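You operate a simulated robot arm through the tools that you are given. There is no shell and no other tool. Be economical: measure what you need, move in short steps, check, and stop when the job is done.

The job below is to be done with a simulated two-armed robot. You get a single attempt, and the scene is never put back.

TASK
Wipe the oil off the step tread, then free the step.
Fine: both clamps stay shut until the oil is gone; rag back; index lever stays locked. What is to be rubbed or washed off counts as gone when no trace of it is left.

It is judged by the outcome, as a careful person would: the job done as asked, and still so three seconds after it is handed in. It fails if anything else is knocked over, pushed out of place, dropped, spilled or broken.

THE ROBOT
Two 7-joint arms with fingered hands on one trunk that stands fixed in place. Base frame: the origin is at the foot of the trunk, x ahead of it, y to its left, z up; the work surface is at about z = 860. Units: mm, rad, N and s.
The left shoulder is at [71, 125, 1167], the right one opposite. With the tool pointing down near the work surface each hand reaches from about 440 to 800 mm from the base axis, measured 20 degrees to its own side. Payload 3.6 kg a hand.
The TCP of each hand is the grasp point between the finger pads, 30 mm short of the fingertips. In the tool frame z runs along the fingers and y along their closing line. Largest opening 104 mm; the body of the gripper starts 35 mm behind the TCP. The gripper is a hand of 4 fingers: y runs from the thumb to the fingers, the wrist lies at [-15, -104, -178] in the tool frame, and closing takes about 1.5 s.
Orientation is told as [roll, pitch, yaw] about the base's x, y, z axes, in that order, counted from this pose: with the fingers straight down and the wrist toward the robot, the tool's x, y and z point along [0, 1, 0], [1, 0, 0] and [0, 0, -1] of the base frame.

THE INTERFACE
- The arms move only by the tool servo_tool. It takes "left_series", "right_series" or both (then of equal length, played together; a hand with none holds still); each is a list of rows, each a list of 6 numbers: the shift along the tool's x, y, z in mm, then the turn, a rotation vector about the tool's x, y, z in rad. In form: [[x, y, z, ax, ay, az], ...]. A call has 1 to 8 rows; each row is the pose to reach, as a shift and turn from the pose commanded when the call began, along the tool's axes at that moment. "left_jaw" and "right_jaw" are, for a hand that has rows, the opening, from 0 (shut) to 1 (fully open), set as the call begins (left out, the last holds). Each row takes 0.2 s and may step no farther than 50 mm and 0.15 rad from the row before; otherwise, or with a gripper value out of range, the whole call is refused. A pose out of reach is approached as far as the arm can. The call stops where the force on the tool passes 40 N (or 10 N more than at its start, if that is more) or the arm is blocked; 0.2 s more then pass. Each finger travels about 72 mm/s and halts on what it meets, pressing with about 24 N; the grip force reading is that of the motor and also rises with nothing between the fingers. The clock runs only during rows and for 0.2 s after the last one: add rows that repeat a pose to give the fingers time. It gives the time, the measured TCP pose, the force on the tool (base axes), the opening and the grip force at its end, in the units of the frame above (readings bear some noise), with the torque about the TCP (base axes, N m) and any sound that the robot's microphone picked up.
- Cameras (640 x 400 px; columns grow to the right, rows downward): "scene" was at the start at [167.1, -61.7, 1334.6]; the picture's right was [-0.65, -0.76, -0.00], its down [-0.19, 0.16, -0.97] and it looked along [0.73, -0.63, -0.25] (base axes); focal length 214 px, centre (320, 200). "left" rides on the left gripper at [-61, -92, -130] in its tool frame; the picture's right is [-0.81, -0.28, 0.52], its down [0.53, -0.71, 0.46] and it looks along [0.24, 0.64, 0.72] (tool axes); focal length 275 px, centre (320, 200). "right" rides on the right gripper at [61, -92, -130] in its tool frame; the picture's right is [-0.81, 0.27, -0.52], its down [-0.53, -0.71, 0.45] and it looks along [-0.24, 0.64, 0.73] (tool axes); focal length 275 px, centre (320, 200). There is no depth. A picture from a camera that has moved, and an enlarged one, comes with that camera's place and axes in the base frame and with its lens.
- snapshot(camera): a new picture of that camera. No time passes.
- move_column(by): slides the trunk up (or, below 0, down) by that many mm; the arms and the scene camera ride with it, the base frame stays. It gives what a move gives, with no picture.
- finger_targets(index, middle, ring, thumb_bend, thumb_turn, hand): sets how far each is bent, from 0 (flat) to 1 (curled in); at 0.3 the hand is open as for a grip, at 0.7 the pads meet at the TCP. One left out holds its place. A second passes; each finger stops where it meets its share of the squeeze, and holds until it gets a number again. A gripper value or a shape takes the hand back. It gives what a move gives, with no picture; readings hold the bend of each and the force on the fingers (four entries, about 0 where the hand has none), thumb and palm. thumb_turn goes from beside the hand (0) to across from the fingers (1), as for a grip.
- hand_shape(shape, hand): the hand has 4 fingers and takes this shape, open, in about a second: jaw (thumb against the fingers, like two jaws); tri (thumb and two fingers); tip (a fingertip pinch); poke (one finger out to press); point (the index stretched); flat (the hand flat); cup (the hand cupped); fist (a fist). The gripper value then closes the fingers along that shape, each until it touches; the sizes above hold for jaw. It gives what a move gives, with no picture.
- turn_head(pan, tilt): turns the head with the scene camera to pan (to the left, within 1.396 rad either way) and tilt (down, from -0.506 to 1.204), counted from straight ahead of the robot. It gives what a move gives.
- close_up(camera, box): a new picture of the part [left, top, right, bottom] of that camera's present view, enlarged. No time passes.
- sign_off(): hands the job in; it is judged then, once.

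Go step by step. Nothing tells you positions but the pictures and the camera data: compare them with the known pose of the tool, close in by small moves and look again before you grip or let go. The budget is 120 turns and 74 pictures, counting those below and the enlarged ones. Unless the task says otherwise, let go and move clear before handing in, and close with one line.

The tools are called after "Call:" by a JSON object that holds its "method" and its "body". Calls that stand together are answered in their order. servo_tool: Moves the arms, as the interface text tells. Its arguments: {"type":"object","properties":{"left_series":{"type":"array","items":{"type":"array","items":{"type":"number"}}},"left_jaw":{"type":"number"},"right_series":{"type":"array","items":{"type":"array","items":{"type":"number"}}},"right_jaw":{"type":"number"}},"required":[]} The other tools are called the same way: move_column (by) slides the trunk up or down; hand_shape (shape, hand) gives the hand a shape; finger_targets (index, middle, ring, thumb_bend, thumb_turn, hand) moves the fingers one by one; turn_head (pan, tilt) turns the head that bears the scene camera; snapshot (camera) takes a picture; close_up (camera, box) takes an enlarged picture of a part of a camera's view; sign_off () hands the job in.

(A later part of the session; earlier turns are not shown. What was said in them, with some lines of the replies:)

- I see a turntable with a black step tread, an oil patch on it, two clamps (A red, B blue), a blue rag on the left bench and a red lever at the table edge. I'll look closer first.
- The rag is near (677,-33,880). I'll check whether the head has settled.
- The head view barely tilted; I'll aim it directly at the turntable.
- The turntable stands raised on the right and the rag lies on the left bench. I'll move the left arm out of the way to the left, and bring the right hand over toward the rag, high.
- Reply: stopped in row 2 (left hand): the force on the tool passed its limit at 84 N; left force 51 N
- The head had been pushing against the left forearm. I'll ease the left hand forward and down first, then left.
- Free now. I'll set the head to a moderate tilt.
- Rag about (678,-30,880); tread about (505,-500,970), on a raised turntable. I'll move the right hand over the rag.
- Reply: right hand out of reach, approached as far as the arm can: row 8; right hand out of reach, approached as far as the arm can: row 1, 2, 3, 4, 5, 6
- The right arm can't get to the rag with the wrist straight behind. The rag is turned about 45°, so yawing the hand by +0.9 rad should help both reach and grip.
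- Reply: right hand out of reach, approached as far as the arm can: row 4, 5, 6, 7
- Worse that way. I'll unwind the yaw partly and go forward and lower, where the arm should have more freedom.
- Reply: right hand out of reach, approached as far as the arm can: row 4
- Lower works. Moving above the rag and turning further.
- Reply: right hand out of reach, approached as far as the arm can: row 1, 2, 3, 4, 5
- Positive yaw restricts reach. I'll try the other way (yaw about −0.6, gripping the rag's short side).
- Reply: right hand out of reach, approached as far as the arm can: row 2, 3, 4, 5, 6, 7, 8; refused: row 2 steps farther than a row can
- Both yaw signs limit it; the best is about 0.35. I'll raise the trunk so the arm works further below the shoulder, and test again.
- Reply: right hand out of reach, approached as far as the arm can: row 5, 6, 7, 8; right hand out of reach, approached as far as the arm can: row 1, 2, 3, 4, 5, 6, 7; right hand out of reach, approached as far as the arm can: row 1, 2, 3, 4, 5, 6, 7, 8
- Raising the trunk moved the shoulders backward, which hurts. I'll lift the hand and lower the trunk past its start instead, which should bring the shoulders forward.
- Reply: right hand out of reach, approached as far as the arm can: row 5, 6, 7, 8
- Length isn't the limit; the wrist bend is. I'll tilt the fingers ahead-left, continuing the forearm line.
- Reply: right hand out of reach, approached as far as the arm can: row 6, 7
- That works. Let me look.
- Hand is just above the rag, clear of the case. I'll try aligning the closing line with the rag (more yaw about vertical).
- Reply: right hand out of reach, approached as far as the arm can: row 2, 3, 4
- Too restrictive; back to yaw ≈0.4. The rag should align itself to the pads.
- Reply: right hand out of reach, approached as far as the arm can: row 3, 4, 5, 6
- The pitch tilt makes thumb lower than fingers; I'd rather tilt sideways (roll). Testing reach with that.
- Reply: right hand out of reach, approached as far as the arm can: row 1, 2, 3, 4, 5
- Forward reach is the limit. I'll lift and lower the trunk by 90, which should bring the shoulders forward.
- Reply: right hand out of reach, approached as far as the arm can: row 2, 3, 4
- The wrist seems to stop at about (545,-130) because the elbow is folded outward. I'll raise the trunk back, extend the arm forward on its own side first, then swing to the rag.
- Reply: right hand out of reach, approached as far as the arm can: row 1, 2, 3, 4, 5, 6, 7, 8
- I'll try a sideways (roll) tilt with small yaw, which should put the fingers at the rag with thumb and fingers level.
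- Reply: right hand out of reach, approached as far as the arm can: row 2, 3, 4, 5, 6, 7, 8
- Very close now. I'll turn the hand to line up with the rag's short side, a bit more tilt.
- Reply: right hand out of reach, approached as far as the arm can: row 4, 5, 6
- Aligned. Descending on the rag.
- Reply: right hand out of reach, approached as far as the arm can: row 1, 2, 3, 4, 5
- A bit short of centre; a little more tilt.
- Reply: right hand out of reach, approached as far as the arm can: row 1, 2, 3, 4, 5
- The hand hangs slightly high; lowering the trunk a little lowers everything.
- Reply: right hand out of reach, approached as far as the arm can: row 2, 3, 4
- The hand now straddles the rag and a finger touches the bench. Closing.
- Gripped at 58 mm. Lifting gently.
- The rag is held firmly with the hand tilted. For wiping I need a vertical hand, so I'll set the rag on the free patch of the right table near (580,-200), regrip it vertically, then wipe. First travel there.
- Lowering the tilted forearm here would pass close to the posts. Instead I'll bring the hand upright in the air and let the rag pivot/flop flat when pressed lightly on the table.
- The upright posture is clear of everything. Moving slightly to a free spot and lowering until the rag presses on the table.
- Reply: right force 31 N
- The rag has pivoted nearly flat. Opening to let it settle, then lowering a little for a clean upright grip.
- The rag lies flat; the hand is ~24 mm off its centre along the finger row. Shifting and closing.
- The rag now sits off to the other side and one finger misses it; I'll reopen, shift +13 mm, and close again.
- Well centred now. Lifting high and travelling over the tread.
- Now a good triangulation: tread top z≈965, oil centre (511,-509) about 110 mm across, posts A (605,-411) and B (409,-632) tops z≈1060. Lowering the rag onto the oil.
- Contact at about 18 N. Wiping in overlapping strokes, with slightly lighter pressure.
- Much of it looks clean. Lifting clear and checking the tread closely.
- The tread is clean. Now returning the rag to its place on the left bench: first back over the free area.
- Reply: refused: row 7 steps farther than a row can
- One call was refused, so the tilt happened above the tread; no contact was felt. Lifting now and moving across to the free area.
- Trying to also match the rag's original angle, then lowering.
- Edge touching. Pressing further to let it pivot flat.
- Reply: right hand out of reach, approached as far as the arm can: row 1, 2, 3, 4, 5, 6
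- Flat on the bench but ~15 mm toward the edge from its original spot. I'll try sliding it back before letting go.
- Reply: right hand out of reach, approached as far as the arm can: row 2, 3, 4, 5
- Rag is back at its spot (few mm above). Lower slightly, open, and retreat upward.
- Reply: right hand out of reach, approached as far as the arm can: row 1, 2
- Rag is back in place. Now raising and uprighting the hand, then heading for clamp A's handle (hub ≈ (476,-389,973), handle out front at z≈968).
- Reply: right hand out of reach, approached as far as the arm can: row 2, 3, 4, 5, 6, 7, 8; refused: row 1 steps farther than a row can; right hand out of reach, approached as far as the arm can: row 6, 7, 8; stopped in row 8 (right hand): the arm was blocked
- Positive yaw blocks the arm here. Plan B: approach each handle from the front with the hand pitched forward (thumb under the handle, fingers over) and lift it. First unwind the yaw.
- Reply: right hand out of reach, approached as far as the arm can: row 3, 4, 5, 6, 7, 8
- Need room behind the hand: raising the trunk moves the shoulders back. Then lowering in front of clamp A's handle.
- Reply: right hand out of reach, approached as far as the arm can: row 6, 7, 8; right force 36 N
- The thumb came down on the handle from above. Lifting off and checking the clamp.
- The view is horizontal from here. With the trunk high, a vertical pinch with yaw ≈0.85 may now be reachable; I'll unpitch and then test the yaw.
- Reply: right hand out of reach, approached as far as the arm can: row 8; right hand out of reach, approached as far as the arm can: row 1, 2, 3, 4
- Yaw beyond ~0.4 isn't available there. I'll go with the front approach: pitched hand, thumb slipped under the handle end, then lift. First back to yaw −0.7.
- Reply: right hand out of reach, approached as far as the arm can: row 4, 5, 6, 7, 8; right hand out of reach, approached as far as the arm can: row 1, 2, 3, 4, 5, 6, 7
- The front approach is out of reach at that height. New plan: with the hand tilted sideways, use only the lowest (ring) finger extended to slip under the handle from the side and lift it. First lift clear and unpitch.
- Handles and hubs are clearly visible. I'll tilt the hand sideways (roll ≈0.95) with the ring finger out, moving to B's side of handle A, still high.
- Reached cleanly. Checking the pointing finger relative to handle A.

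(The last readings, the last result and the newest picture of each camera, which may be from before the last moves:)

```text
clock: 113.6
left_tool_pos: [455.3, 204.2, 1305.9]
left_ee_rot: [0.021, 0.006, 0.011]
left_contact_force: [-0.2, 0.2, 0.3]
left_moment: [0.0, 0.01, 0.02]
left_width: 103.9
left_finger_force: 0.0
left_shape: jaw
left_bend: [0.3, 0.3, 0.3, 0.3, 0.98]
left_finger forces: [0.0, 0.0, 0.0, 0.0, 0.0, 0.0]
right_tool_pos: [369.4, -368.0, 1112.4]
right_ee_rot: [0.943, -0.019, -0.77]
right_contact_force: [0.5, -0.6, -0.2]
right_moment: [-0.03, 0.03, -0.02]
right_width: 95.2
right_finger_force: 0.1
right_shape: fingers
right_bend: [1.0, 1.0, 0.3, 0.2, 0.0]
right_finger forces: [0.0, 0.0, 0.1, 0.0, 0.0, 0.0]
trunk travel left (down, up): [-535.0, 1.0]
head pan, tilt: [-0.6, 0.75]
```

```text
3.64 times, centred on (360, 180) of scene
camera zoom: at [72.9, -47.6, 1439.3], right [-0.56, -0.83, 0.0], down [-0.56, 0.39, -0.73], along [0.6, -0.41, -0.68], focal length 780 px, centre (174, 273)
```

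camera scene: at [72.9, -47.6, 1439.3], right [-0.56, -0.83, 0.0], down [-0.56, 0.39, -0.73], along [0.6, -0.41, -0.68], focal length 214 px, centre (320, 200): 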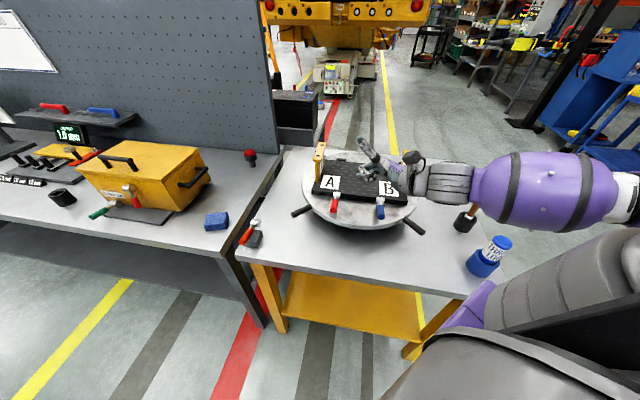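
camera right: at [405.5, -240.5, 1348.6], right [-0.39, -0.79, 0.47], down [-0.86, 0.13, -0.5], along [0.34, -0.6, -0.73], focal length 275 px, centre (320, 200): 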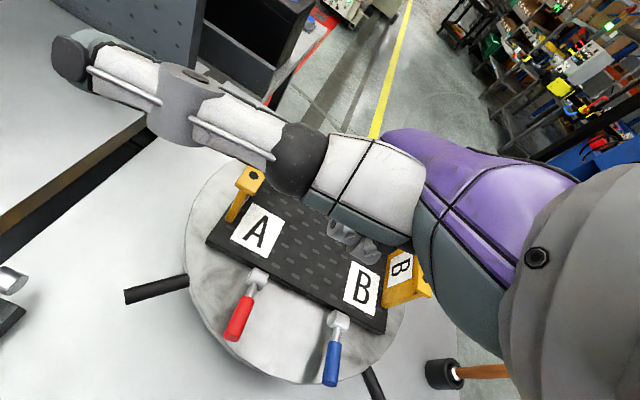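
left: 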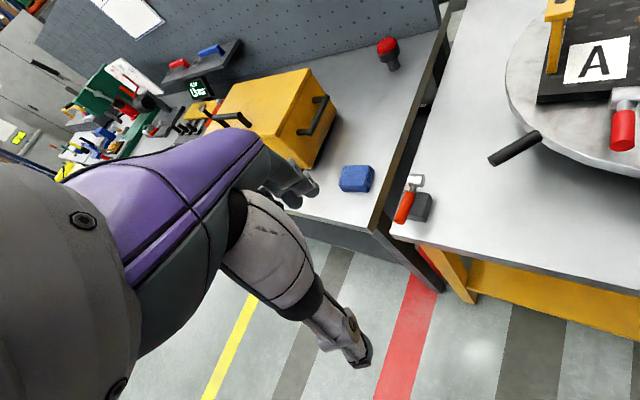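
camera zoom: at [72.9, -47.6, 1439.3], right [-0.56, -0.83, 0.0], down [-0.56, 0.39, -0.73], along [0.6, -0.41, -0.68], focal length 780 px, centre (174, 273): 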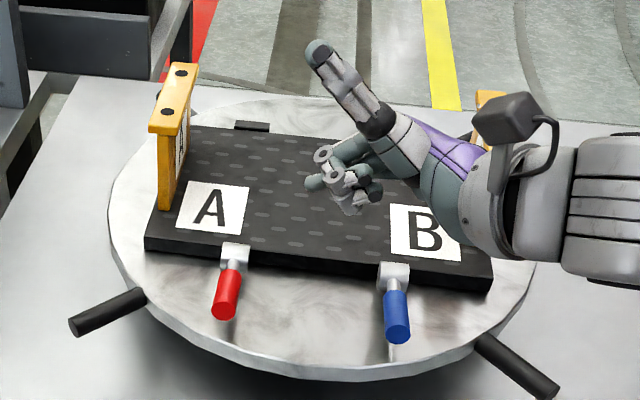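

Finger tip matches my estimate (413,-397,1074). Lowering beside handle A in two steps.

Call:
{"method": "servo_tool", "body": {"right_series": [[-25, -5, 19, 0, 0, 0], [-50, -9, 38, 0, 0, 0], [-70, -13, 54, 0, 0, 0], [-85, -16, 65, 0, 0, 0], [-95, -18, 72, 0, 0, 0], [-100, -18, 76, 0, 0, 0], [-100, -18, 76, 0, 0, 0]]}}

Call:
{"method": "close_up", "body": {"camera": "scene", "box": [295, 125, 515, 275]}}

```text
clock: 115.2
left_tool_pos: [454.6, 203.5, 1305.7]
left_ee_rot: [0.023, 0.005, 0.01]
left_contact_force: [0.4, 0.0, -0.4]
left_moment: [-0.02, 0.02, -0.03]
left_width: 104.0
left_finger_force: 0.0
left_shape: jaw
left_bend: [0.3, 0.3, 0.3, 0.3, 0.98]
left_finger forces: [0.0, 0.0, 0.1, 0.0, 0.1, 0.0]
right_tool_pos: [339.0, -377.9, 1039.8]
right_ee_rot: [0.944, -0.021, -0.771]
right_contact_force: [-0.3, -0.3, -0.1]
right_moment: [0.0, -0.01, -0.02]
right_width: 95.3
right_finger_force: 0.0
right_shape: fingers
right_bend: [1.0, 1.0, 0.3, 0.2, 0.0]
right_finger forces: [0.0, 0.0, 0.0, 0.0, 0.1, 0.1]
right hand out of reach, approached as far as the arm can: row 2, 3, 4, 5, 6, 7
trunk travel left (down, up): [-535.0, 1.0]
head pan, tilt: [-0.6, 0.75]
```

```text
2.67 times, centred on (405, 200) of scene
camera zoom: at [72.2, -47.5, 1439.4], right [-0.56, -0.83, 0.0], down [-0.56, 0.39, -0.73], along [0.6, -0.41, -0.68], focal length 572 px, centre (93, 200)
```

zoom: 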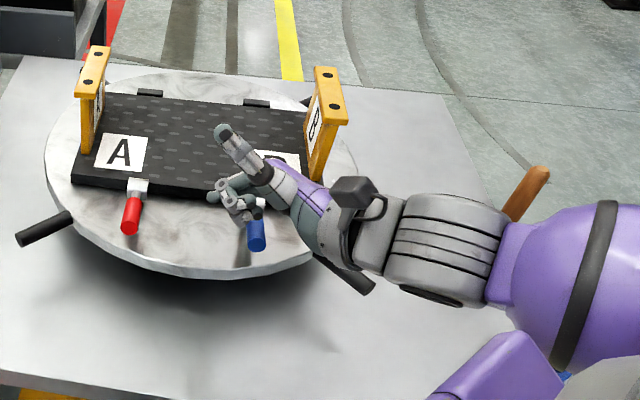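

The trunk is too high now. I'll shift the hand slightly toward A and then lower the trunk 45 mm.

Call:
{"method": "servo_tool", "body": {"right_series": [[9, -2, 12, 0, 0, 0], [18, -4, 25, 0, 0, 0], [18, -4, 25, 0, 0, 0]]}}

Call:
{"method": "move_column", "body": {"by": -45}}

```text
clock: 116.0
left_tool_pos: [454.8, 205.0, 1305.1]
left_ee_rot: [0.025, 0.007, 0.009]
left_contact_force: [0.1, -0.5, 0.2]
left_moment: [0.0, -0.02, -0.02]
left_width: 103.9
left_finger_force: 0.1
left_shape: jaw
left_bend: [0.3, 0.3, 0.3, 0.3, 0.98]
left_finger forces: [0.1, 0.0, 0.0, 0.1, 0.1, 0.0]
right_tool_pos: [346.9, -368.0, 1050.4]
right_ee_rot: [0.943, -0.019, -0.77]
right_contact_force: [0.0, 0.0, 0.1]
right_moment: [-0.01, 0.02, 0.02]
right_width: 95.4
right_finger_force: 0.1
right_shape: fingers
right_bend: [1.0, 1.0, 0.3, 0.2, 0.0]
right_finger forces: [0.1, 0.0, 0.0, 0.0, 0.0, 0.1]
right hand out of reach, approached as far as the arm can: row 1, 2, 3
trunk travel left (down, up): [-535.0, 1.0]
head pan, tilt: [-0.6, 0.75]
```

```text
clock: 116.9
left_tool_pos: [454.6, 205.0, 1261.7]
left_ee_rot: [0.022, 0.006, 0.01]
left_contact_force: [0.2, -0.6, 0.5]
left_moment: [0.0, -0.03, 0.03]
left_width: 103.7
left_finger_force: 0.0
left_shape: jaw
left_bend: [0.3, 0.3, 0.3, 0.3, 0.98]
left_finger forces: [0.1, 0.0, 0.0, 0.0, 0.0, 0.0]
right_tool_pos: [347.1, -369.4, 1003.7]
right_ee_rot: [0.943, -0.021, -0.77]
right_contact_force: [0.9, -1.2, 0.5]
right_moment: [0.0, 0.03, -0.01]
right_width: 95.4
right_finger_force: 0.0
right_shape: fingers
right_bend: [1.0, 1.0, 0.3, 0.2, 0.0]
right_finger forces: [0.1, 0.1, 0.0, 0.0, 0.0, 0.0]
trunk travel left (down, up): [-490.0, 46.0]
head pan, tilt: [-0.6, 0.75]
```

Call:
{"method": "servo_tool", "body": {"right_series": [[-2, -1, 9, 0, 0, 0], [-3, -2, 18, 0, 0, 0], [-4, -3, 27, 0, 0, 0], [-4, -3, 27, 0, 0, 0]]}}

Call:
{"method": "close_up", "body": {"camera": "scene", "box": [315, 130, 435, 230]}}

```text
clock: 117.9
left_tool_pos: [454.8, 204.7, 1260.4]
left_ee_rot: [0.023, 0.008, 0.011]
left_contact_force: [-0.6, -0.3, -0.1]
left_moment: [-0.01, -0.01, 0.03]
left_width: 103.8
left_finger_force: 0.1
left_shape: jaw
left_bend: [0.3, 0.3, 0.3, 0.3, 0.98]
left_finger forces: [0.0, 0.0, 0.0, 0.1, 0.0, 0.0]
right_tool_pos: [353.1, -359.8, 995.0]
right_ee_rot: [0.941, -0.019, -0.77]
right_contact_force: [0.1, -0.3, -0.1]
right_moment: [-0.02, 0.02, 0.01]
right_width: 95.1
right_finger_force: 0.1
right_shape: fingers
right_bend: [1.0, 1.0, 0.3, 0.2, 0.0]
right_finger forces: [0.0, 0.0, 0.0, 0.0, 0.0, 0.0]
right hand out of reach, approached as far as the arm can: row 2, 3, 4
trunk travel left (down, up): [-490.0, 46.0]
head pan, tilt: [-0.6, 0.75]
```

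```text
4.00 times, centred on (375, 180) of scene
camera zoom: at [119.7, -47.5, 1392.7], right [-0.56, -0.83, 0.0], down [-0.56, 0.39, -0.73], along [0.6, -0.41, -0.68], focal length 858 px, centre (100, 280)
```

zoom: 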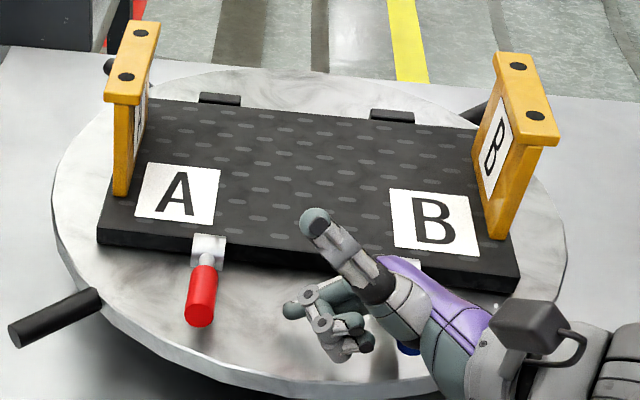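

Finger tip is just right of handle A, ~10 mm too high. Lower trunk 10 mm more, then slide under the handle.

Call:
{"method": "move_column", "body": {"by": -11}}

Call:
{"method": "servo_tool", "body": {"right_series": [[6, 0, 8, 0, 0, 0], [12, 0, 16, 0, 0, 0], [18, 0, 24, 0, 0, 0], [23, 0, 31, 0, 0, 0], [27, 0, 37, 0, 0, 0], [27, 0, 37, 0, 0, 0]]}}

Call:
{"method": "close_up", "body": {"camera": "scene", "box": [335, 160, 395, 210]}}

```text
clock: 118.5
left_tool_pos: [454.3, 205.5, 1249.0]
left_ee_rot: [0.022, 0.008, 0.01]
left_contact_force: [-0.9, -0.4, -0.5]
left_moment: [0.01, 0.03, 0.04]
left_width: 103.8
left_finger_force: 0.0
left_shape: jaw
left_bend: [0.3, 0.3, 0.3, 0.3, 0.98]
left_finger forces: [0.1, 0.0, 0.0, 0.0, 0.1, 0.1]
right_tool_pos: [352.9, -359.5, 983.9]
right_ee_rot: [0.945, -0.024, -0.768]
right_contact_force: [-2.0, 0.2, 16.7]
right_moment: [-1.06, 0.5, -0.19]
right_width: 95.5
right_finger_force: 7.0
right_shape: fingers
right_bend: [1.0, 1.0, 0.3, 0.2, 0.0]
right_finger forces: [0.1, 0.0, 0.5, 0.0, 0.0, 13.4]
trunk travel left (down, up): [-479.0, 57.0]
head pan, tilt: [-0.6, 0.75]
```

```text
clock: 119.9
left_tool_pos: [454.9, 204.3, 1250.6]
left_ee_rot: [0.024, 0.008, 0.01]
left_contact_force: [-0.7, 0.2, 0.1]
left_moment: [0.01, 0.0, -0.03]
left_width: 104.0
left_finger_force: 0.1
left_shape: jaw
left_bend: [0.3, 0.3, 0.3, 0.3, 0.98]
left_finger forces: [0.2, 0.0, 0.2, 0.0, 0.0, 0.0]
right_tool_pos: [375.3, -342.4, 1003.2]
right_ee_rot: [0.943, -0.019, -0.771]
right_contact_force: [0.4, 0.2, 0.1]
right_moment: [0.0, 0.0, -0.01]
right_width: 95.1
right_finger_force: 0.0
right_shape: fingers
right_bend: [1.0, 1.0, 0.3, 0.2, 0.0]
right_finger forces: [0.1, 0.0, 0.0, 0.0, 0.0, 0.0]
right hand out of reach, approached as far as the arm can: row 1, 2, 3, 4, 5, 6
trunk travel left (down, up): [-479.0, 57.0]
head pan, tilt: [-0.6, 0.75]
```

```text
8.00 times, centred on (365, 185) of scene
camera zoom: at [127.8, -47.5, 1379.8], right [-0.56, -0.83, 0.0], down [-0.56, 0.39, -0.73], along [0.6, -0.41, -0.68], focal length 1716 px, centre (-40, 320)
```

zoom: 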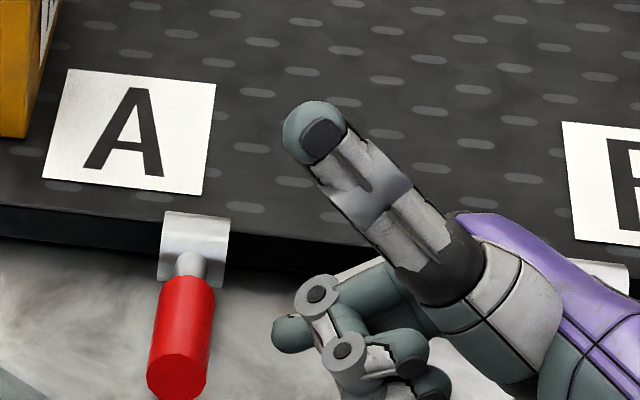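

The palm touched something (blue handle) and reach is tight. I'll back up and use a yaw of −0.4, which puts the wrist further from the shoulder and the palm higher over handle B.

Call:
{"method": "servo_tool", "body": {"right_series": [[18, 0, -14, 0, 0, 0], [25, 6, -30, 0.08, 0, -0.055], [18, 11, -40, 0.16, 0, -0.11], [12, 16, -47, 0.24, 0, -0.165], [12, 16, -47, 0.3, 0, -0.218], [12, 16, -47, 0.3, 0, -0.218]]}}

```text
clock: 121.3
left_tool_pos: [454.5, 205.7, 1248.4]
left_ee_rot: [0.024, 0.007, 0.011]
left_contact_force: [-0.7, 0.4, -1.0]
left_moment: [0.04, 0.02, 0.0]
left_width: 103.8
left_finger_force: 0.0
left_shape: jaw
left_bend: [0.3, 0.3, 0.3, 0.3, 0.98]
left_finger forces: [0.1, 0.0, 0.1, 0.0, 0.0, 0.0]
right_tool_pos: [362.2, -374.7, 1041.8]
right_ee_rot: [0.937, -0.019, -0.4]
right_contact_force: [0.2, -0.9, -0.3]
right_moment: [-0.01, 0.02, 0.01]
right_width: 95.5
right_finger_force: 0.1
right_shape: fingers
right_bend: [1.0, 1.0, 0.3, 0.2, 0.0]
right_finger forces: [0.1, 0.0, 0.0, 0.0, 0.1, 0.0]
trunk travel left (down, up): [-479.0, 57.0]
head pan, tilt: [-0.6, 0.75]
```

Call:
{"method": "servo_tool", "body": {"right_series": [[-12, 0, 9, 0, 0, 0], [-24, 0, 18, 0, 0, 0], [-34, 0, 25, 0, 0, 0], [-40, 0, 29, 0, 0, 0], [-45, 0, 33, 0, 0, 0], [-45, 0, 33, 0, 0, 0]]}}

```text
clock: 122.7
left_tool_pos: [455.6, 205.3, 1249.0]
left_ee_rot: [0.022, 0.007, 0.01]
left_contact_force: [-0.7, 0.7, 0.6]
left_moment: [0.0, 0.01, 0.02]
left_width: 103.9
left_finger_force: 0.1
left_shape: jaw
left_bend: [0.3, 0.3, 0.3, 0.3, 0.98]
left_finger forces: [0.1, 0.0, 0.0, 0.1, 0.1, 0.0]
right_tool_pos: [362.9, -375.9, 986.5]
right_ee_rot: [0.935, -0.02, -0.4]
right_contact_force: [-0.5, 0.2, -0.3]
right_moment: [0.01, -0.03, -0.04]
right_width: 95.2
right_finger_force: 0.1
right_shape: fingers
right_bend: [1.0, 1.0, 0.3, 0.2, 0.0]
right_finger forces: [0.0, 0.1, 0.0, 0.0, 0.0, 0.0]
trunk travel left (down, up): [-479.0, 57.0]
head pan, tilt: [-0.6, 0.75]
```

No contact, finger tip at handle's underside height. Sliding it under.

Call:
{"method": "servo_tool", "body": {"right_series": [[6, 0, 8, 0, 0, 0], [12, 0, 16, 0, 0, 0], [18, 0, 24, 0, 0, 0], [23, 0, 31, 0, 0, 0], [28, 0, 38, 0, 0, 0]]}}

Call:
{"method": "close_up", "body": {"camera": "scene", "box": [335, 155, 405, 215]}}

```text
clock: 123.9
left_tool_pos: [453.5, 204.7, 1248.9]
left_ee_rot: [0.023, 0.006, 0.011]
left_contact_force: [-0.3, 0.2, -0.1]
left_moment: [0.0, 0.02, -0.01]
left_width: 103.9
left_finger_force: 0.1
left_shape: jaw
left_bend: [0.3, 0.3, 0.3, 0.3, 0.98]
left_finger forces: [0.0, 0.0, 0.0, 0.0, 0.1, 0.0]
right_tool_pos: [381.4, -330.6, 987.4]
right_ee_rot: [0.936, -0.019, -0.4]
right_contact_force: [-0.3, 0.0, 0.4]
right_moment: [0.0, 0.03, 0.02]
right_width: 95.3
right_finger_force: 0.0
right_shape: fingers
right_bend: [1.0, 1.0, 0.3, 0.2, 0.0]
right_finger forces: [0.0, 0.0, 0.0, 0.0, 0.0, 0.0]
trunk travel left (down, up): [-479.0, 57.0]
head pan, tilt: [-0.6, 0.75]
```

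```text
6.67 times, centred on (370, 185) of scene
camera zoom: at [128.0, -47.4, 1379.8], right [-0.56, -0.83, 0.0], down [-0.56, 0.39, -0.73], along [0.6, -0.41, -0.68], focal length 1430 px, centre (-13, 300)
```

zoom: 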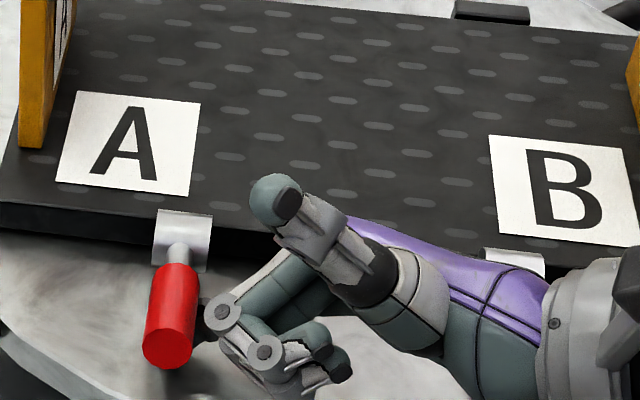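

Finger is next to the handle's underside. Pushing a bit further in and starting the lift arc.

Call:
{"method": "servo_tool", "body": {"right_series": [[4, 0, 5, 0, 0, 0], [7, 0, 10, 0, 0, 0], [15, 1, 4, 0, 0, 0], [22, 3, -3, 0, 0, 0], [29, 8, -9, 0, 0, 0], [34, 13, -15, 0, 0, 0], [38, 20, -21, 0, 0, 0], [42, 27, -27, 0, 0, 0]]}}

Call:
{"method": "close_up", "body": {"camera": "scene", "box": [325, 140, 425, 220]}}

```text
clock: 125.7
left_tool_pos: [454.9, 205.1, 1248.6]
left_ee_rot: [0.023, 0.008, 0.009]
left_contact_force: [-0.3, 1.0, 0.1]
left_moment: [-0.01, -0.03, 0.0]
left_width: 103.7
left_finger_force: 0.1
left_shape: jaw
left_bend: [0.3, 0.3, 0.3, 0.3, 0.98]
left_finger forces: [0.1, 0.0, 0.1, 0.0, 0.0, 0.0]
right_tool_pos: [407.5, -337.3, 1037.5]
right_ee_rot: [0.936, -0.018, -0.398]
right_contact_force: [0.2, -0.1, 0.0]
right_moment: [-0.02, 0.0, -0.03]
right_width: 95.1
right_finger_force: 0.1
right_shape: fingers
right_bend: [1.0, 1.0, 0.3, 0.2, 0.0]
right_finger forces: [0.1, 0.1, 0.0, 0.0, 0.1, 0.0]
trunk travel left (down, up): [-479.0, 57.0]
head pan, tilt: [-0.6, 0.75]
```

```text
5.00 times, centred on (375, 180) of scene
camera zoom: at [127.9, -47.4, 1379.8], right [-0.56, -0.83, 0.0], down [-0.56, 0.39, -0.73], along [0.6, -0.41, -0.68], focal length 1072 px, centre (45, 300)
```

zoom: 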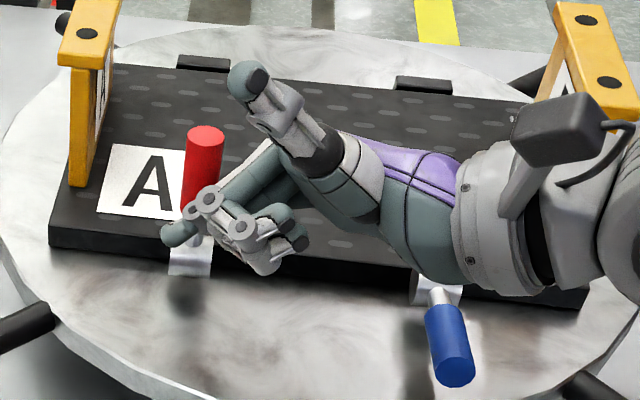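

Clamp A's handle flipped up. Nudging it a bit further back to be sure, then withdrawing.

Call:
{"method": "servo_tool", "body": {"right_series": [[0, 8, -3, 0, 0, 0], [0, 16, -6, 0, 0, 0], [0, 24, -9, 0, 0, 0], [0, 32, -12, 0, 0, 0], [0, 38, -14, 0, 0, 0]]}}

```text
clock: 126.9
left_tool_pos: [453.7, 204.6, 1250.1]
left_ee_rot: [0.022, 0.008, 0.01]
left_contact_force: [0.7, -0.2, -0.2]
left_moment: [0.02, 0.03, 0.0]
left_width: 103.8
left_finger_force: 0.0
left_shape: jaw
left_bend: [0.3, 0.3, 0.3, 0.3, 0.98]
left_finger forces: [0.0, 0.0, 0.0, 0.0, 0.0, 0.0]
right_tool_pos: [436.5, -365.6, 1046.1]
right_ee_rot: [0.935, -0.02, -0.4]
right_contact_force: [-11.5, 3.6, -2.5]
right_moment: [0.14, 0.34, -0.19]
right_width: 95.4
right_finger_force: 5.9
right_shape: fingers
right_bend: [1.0, 1.0, 0.65, 0.2, 0.0]
right_finger forces: [0.0, 0.1, 11.7, 0.0, 0.0, 0.1]
trunk travel left (down, up): [-479.0, 57.0]
head pan, tilt: [-0.6, 0.75]
```

Handle A is at its open stop. Withdrawing forward, then up, and resetting the finger.

Call:
{"method": "servo_tool", "body": {"right_series": [[4, -22, 6, 0, 0, 0], [9, -44, 12, 0, 0, 0], [13, -66, 18, 0, 0, 0], [45, -66, -5, 0, 0, 0], [70, -66, -24, 0, 0, 0], [93, -66, -41, 0, 0, 0]]}}

Call:
{"method": "finger_targets", "body": {"hand": "right", "ring": 0.3}}

Call:
{"method": "servo_tool", "body": {"right_series": [[-30, -9, -25, 0, 0, 0], [-60, -18, -50, 0, 0, 0], [-90, -27, -76, 0, 0, 0], [-120, -36, -101, 0, 0, 0], [-151, -45, -127, 0, 0, 0], [-151, -45, -127, 0, 0, 0]]}}

Call:
{"method": "snapshot", "body": {"camera": "scene"}}

```text
clock: 128.3
left_tool_pos: [453.9, 205.6, 1249.0]
left_ee_rot: [0.021, 0.007, 0.012]
left_contact_force: [0.1, 0.9, 0.1]
left_moment: [-0.03, -0.02, -0.02]
left_width: 104.0
left_finger_force: 0.0
left_shape: jaw
left_bend: [0.3, 0.3, 0.3, 0.3, 0.98]
left_finger forces: [0.0, 0.1, 0.0, 0.1, 0.0, 0.1]
right_tool_pos: [381.8, -317.9, 1144.3]
right_ee_rot: [0.936, -0.018, -0.397]
right_contact_force: [0.5, 0.1, 0.5]
right_moment: [0.0, -0.02, 0.0]
right_width: 95.4
right_finger_force: 0.0
right_shape: fingers
right_bend: [1.0, 1.0, 0.3, 0.2, 0.0]
right_finger forces: [0.0, 0.0, 0.1, 0.0, 0.0, 0.1]
trunk travel left (down, up): [-479.0, 57.0]
head pan, tilt: [-0.6, 0.75]
```

```text
clock: 129.3
left_tool_pos: [455.1, 204.5, 1249.5]
left_ee_rot: [0.022, 0.007, 0.01]
left_contact_force: [-0.6, 0.2, -0.1]
left_moment: [0.03, -0.05, 0.0]
left_width: 103.8
left_finger_force: 0.1
left_shape: jaw
left_bend: [0.3, 0.3, 0.3, 0.3, 0.98]
left_finger forces: [0.0, 0.1, 0.1, 0.0, 0.0, 0.0]
right_tool_pos: [383.2, -318.2, 1143.6]
right_ee_rot: [0.937, -0.017, -0.4]
right_contact_force: [0.1, 0.4, 0.8]
right_moment: [0.01, -0.05, 0.0]
right_width: 95.5
right_finger_force: 0.0
right_shape: fingers
right_bend: [1.0, 1.0, 0.3, 0.2, 0.0]
right_finger forces: [0.0, 0.0, 0.0, 0.0, 0.1, 0.0]
trunk travel left (down, up): [-479.0, 57.0]
head pan, tilt: [-0.6, 0.75]
```

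```text
clock: 130.7
left_tool_pos: [454.5, 205.6, 1249.1]
left_ee_rot: [0.023, 0.007, 0.011]
left_contact_force: [0.0, 0.3, 0.7]
left_moment: [-0.04, 0.02, -0.02]
left_width: 103.8
left_finger_force: 0.0
left_shape: jaw
left_bend: [0.3, 0.3, 0.3, 0.3, 0.98]
left_finger forces: [0.0, 0.1, 0.1, 0.0, 0.1, 0.1]
right_tool_pos: [268.9, -479.3, 1096.6]
right_ee_rot: [0.936, -0.016, -0.399]
right_contact_force: [-0.8, 0.4, 0.6]
right_moment: [0.01, -0.01, 0.01]
right_width: 95.5
right_finger_force: 0.1
right_shape: fingers
right_bend: [1.0, 1.0, 0.3, 0.2, 0.0]
right_finger forces: [0.1, 0.0, 0.0, 0.1, 0.0, 0.0]
trunk travel left (down, up): [-479.0, 57.0]
head pan, tilt: [-0.6, 0.75]
```

```text
3 pictures are left
camera scene: at [128.0, -47.0, 1379.8], right [-0.56, -0.83, 0.0], down [-0.56, 0.38, -0.73], along [0.6, -0.41, -0.68], focal length 214 px, centre (320, 200)
```

scene: 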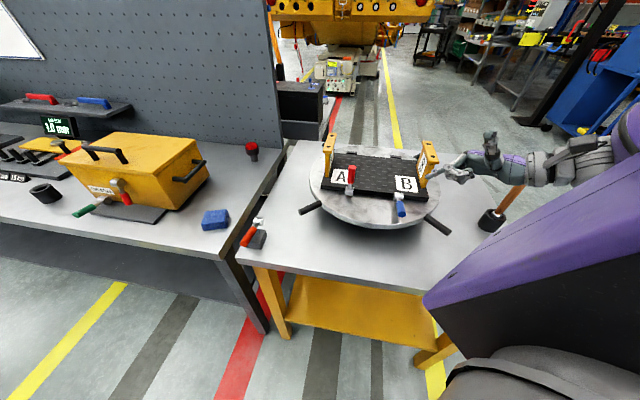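

A stays open. Now the same manoeuvre for B: lowering beside its handle.

Call:
{"method": "servo_tool", "body": {"right_series": [[-20, 0, 15, 0, 0, 0], [-40, 0, 30, 0, 0, 0], [-58, 0, 43, 0, 0, 0], [-72, 0, 53, 0, 0, 0], [-82, 0, 60, 0, 0, 0], [-88, 0, 65, 0, 0, 0], [-88, 0, 65, 0, 0, 0]]}}

```text
clock: 132.3
left_tool_pos: [455.3, 204.9, 1249.1]
left_ee_rot: [0.023, 0.007, 0.009]
left_contact_force: [0.6, -1.1, -0.1]
left_moment: [-0.01, 0.03, 0.03]
left_width: 103.9
left_finger_force: 0.0
left_shape: jaw
left_bend: [0.3, 0.3, 0.3, 0.3, 0.98]
left_finger forces: [0.0, 0.0, 0.0, 0.0, 0.0, 0.0]
right_tool_pos: [272.4, -478.2, 986.2]
right_ee_rot: [0.937, -0.019, -0.4]
right_contact_force: [0.6, -0.5, -0.7]
right_moment: [0.01, 0.0, -0.01]
right_width: 95.1
right_finger_force: 0.0
right_shape: fingers
right_bend: [1.0, 1.0, 0.3, 0.2, 0.0]
right_finger forces: [0.0, 0.0, 0.0, 0.1, 0.0, 0.1]
trunk travel left (down, up): [-479.0, 57.0]
head pan, tilt: [-0.6, 0.75]
```

Call:
{"method": "servo_tool", "body": {"right_series": [[6, -1, 8, 0, 0, 0], [12, -2, 16, 0, 0, 0], [18, -4, 24, 0, 0, 0], [23, -5, 31, 0, 0, 0], [28, -5, 38, 0, 0, 0]]}}

Call:
{"method": "close_up", "body": {"camera": "scene", "box": [370, 155, 450, 225]}}

```text
clock: 133.5
left_tool_pos: [454.9, 205.3, 1249.8]
left_ee_rot: [0.024, 0.007, 0.01]
left_contact_force: [-0.2, 0.2, 0.2]
left_moment: [-0.02, -0.04, 0.0]
left_width: 103.9
left_finger_force: 0.0
left_shape: jaw
left_bend: [0.3, 0.3, 0.3, 0.3, 0.98]
left_finger forces: [0.0, 0.0, 0.0, 0.1, 0.0, 0.0]
right_tool_pos: [285.5, -432.0, 988.1]
right_ee_rot: [0.937, -0.018, -0.399]
right_contact_force: [0.1, -0.1, -0.3]
right_moment: [0.03, -0.02, 0.01]
right_width: 95.4
right_finger_force: 0.1
right_shape: fingers
right_bend: [1.0, 1.0, 0.3, 0.2, 0.0]
right_finger forces: [0.0, 0.0, 0.0, 0.1, 0.0, 0.0]
trunk travel left (down, up): [-479.0, 57.0]
head pan, tilt: [-0.6, 0.75]
```

```text
5.71 times, centred on (410, 190) of scene
camera zoom: at [128.0, -47.4, 1379.8], right [-0.56, -0.83, 0.0], down [-0.56, 0.39, -0.73], along [0.6, -0.41, -0.68], focal length 1226 px, centre (-194, 257)
```

zoom: 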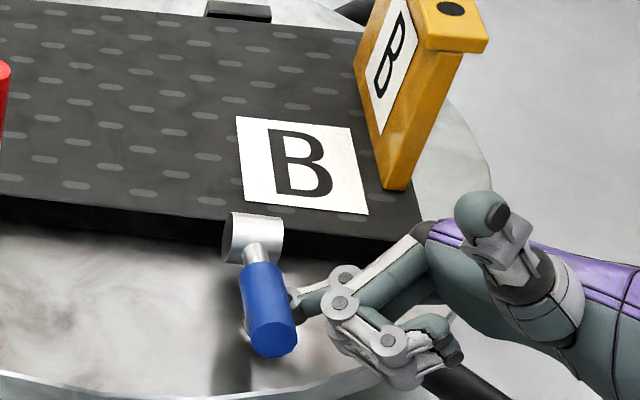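

Same geometry as at A. Pushing under and lifting along the arc.

Call:
{"method": "servo_tool", "body": {"right_series": [[4, 0, 5, 0, 0, 0], [7, 0, 10, 0, 0, 0], [15, 1, 4, 0, 0, 0], [22, 3, -3, 0, 0, 0], [29, 8, -9, 0, 0, 0], [34, 13, -15, 0, 0, 0], [38, 20, -21, 0, 0, 0], [42, 27, -27, 0, 0, 0]]}}

Call:
{"method": "servo_tool", "body": {"right_series": [[0, 8, -3, 0, 0, 0], [0, 16, -6, 0, 0, 0], [0, 24, -9, 0, 0, 0], [0, 32, -12, 0, 0, 0], [0, 38, -14, 0, 0, 0]]}}

```text
clock: 135.3
left_tool_pos: [454.4, 204.8, 1249.6]
left_ee_rot: [0.025, 0.008, 0.01]
left_contact_force: [0.0, 0.3, -0.1]
left_moment: [0.02, -0.01, 0.03]
left_width: 103.7
left_finger_force: 0.0
left_shape: jaw
left_bend: [0.3, 0.3, 0.3, 0.3, 0.98]
left_finger forces: [0.0, 0.0, 0.1, 0.0, 0.0, 0.0]
right_tool_pos: [309.1, -439.7, 1035.5]
right_ee_rot: [0.936, -0.019, -0.399]
right_contact_force: [0.4, 0.0, 1.2]
right_moment: [0.0, 0.04, -0.03]
right_width: 95.5
right_finger_force: 0.1
right_shape: fingers
right_bend: [1.0, 1.0, 0.3, 0.2, 0.0]
right_finger forces: [0.1, 0.1, 0.0, 0.0, 0.0, 0.1]
trunk travel left (down, up): [-479.0, 57.0]
head pan, tilt: [-0.6, 0.75]
```

```text
clock: 136.5
left_tool_pos: [453.5, 205.5, 1249.3]
left_ee_rot: [0.021, 0.009, 0.011]
left_contact_force: [0.5, 0.2, 0.6]
left_moment: [0.01, 0.04, -0.02]
left_width: 104.1
left_finger_force: 0.0
left_shape: jaw
left_bend: [0.3, 0.3, 0.3, 0.3, 0.98]
left_finger forces: [0.0, 0.1, 0.0, 0.0, 0.0, 0.1]
right_tool_pos: [339.2, -464.8, 1047.6]
right_ee_rot: [0.938, -0.02, -0.402]
right_contact_force: [-12.7, 0.8, -4.5]
right_moment: [0.14, 0.43, -0.29]
right_width: 95.3
right_finger_force: 6.6
right_shape: fingers
right_bend: [1.0, 1.0, 0.69, 0.2, 0.0]
right_finger forces: [0.0, 0.1, 13.1, 0.1, 0.0, 0.0]
trunk travel left (down, up): [-479.0, 57.0]
head pan, tilt: [-0.6, 0.75]
```

Same stop force as for A. Withdrawing and verifying.

Call:
{"method": "servo_tool", "body": {"right_series": [[4, -22, 6, 0, 0, 0], [9, -44, 12, 0, 0, 0], [13, -60, 17, 0, 0, 0], [45, -60, -6, 0, 0, 0], [78, -60, -30, 0, 0, 0], [110, -60, -54, 0, 0, 0], [110, -60, -54, 0, 0, 0]]}}

Call:
{"method": "snapshot", "body": {"camera": "scene"}}

```text
clock: 138.1
left_tool_pos: [454.4, 204.4, 1248.3]
left_ee_rot: [0.023, 0.006, 0.01]
left_contact_force: [-0.4, -0.8, -0.1]
left_moment: [0.0, 0.01, -0.03]
left_width: 103.7
left_finger_force: 0.0
left_shape: jaw
left_bend: [0.3, 0.3, 0.3, 0.3, 0.98]
left_finger forces: [0.0, 0.0, 0.0, 0.0, 0.0, 0.0]
right_tool_pos: [289.3, -421.3, 1168.4]
right_ee_rot: [0.936, -0.018, -0.398]
right_contact_force: [-0.2, -0.5, -0.4]
right_moment: [0.02, 0.02, 0.05]
right_width: 95.3
right_finger_force: 0.1
right_shape: fingers
right_bend: [1.0, 1.0, 0.3, 0.2, 0.0]
right_finger forces: [0.1, 0.0, 0.0, 0.1, 0.1, 0.0]
trunk travel left (down, up): [-479.0, 57.0]
head pan, tilt: [-0.6, 0.75]
```

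```text
1 pictures are left
camera scene: at [128.3, -48.2, 1379.7], right [-0.56, -0.83, 0.0], down [-0.56, 0.39, -0.73], along [0.6, -0.41, -0.68], focal length 214 px, centre (320, 200)
```

scene: 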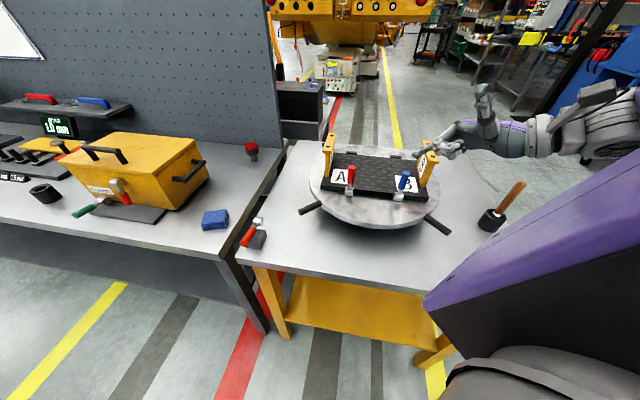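

Both handles stand up, rag back, index lever untouched. One last close check.

Call:
{"method": "close_up", "body": {"camera": "scene", "box": [190, 125, 460, 265]}}

```text
2.37 times, centred on (325, 195) of scene
camera zoom: at [128.3, -48.2, 1379.7], right [-0.56, -0.83, 0.0], down [-0.56, 0.39, -0.73], along [0.6, -0.41, -0.68], focal length 508 px, centre (308, 212)
```

zoom: 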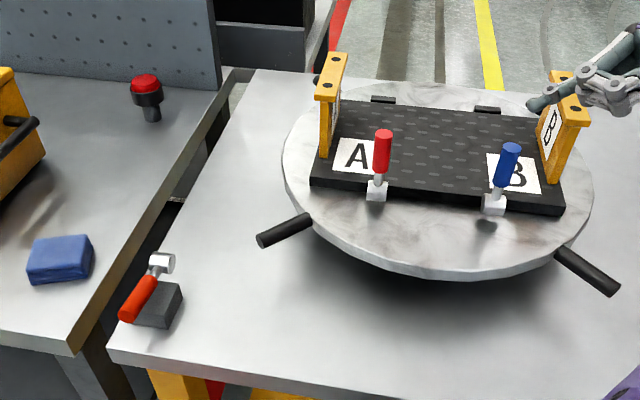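

The tread is clean, both clamps are open, the rag is in its place and the index lever is still locked, so I'm handing in.

Call:
{"method": "sign_off", "body": {}}

```text
The job is handed in.
```

The oil is wiped off the step tread and the step is free: both clamps, A and B, were opened only after the tread was clean. The rag is back in its spot on the bench, give or take about a centimetre, and I never touched the index lever.
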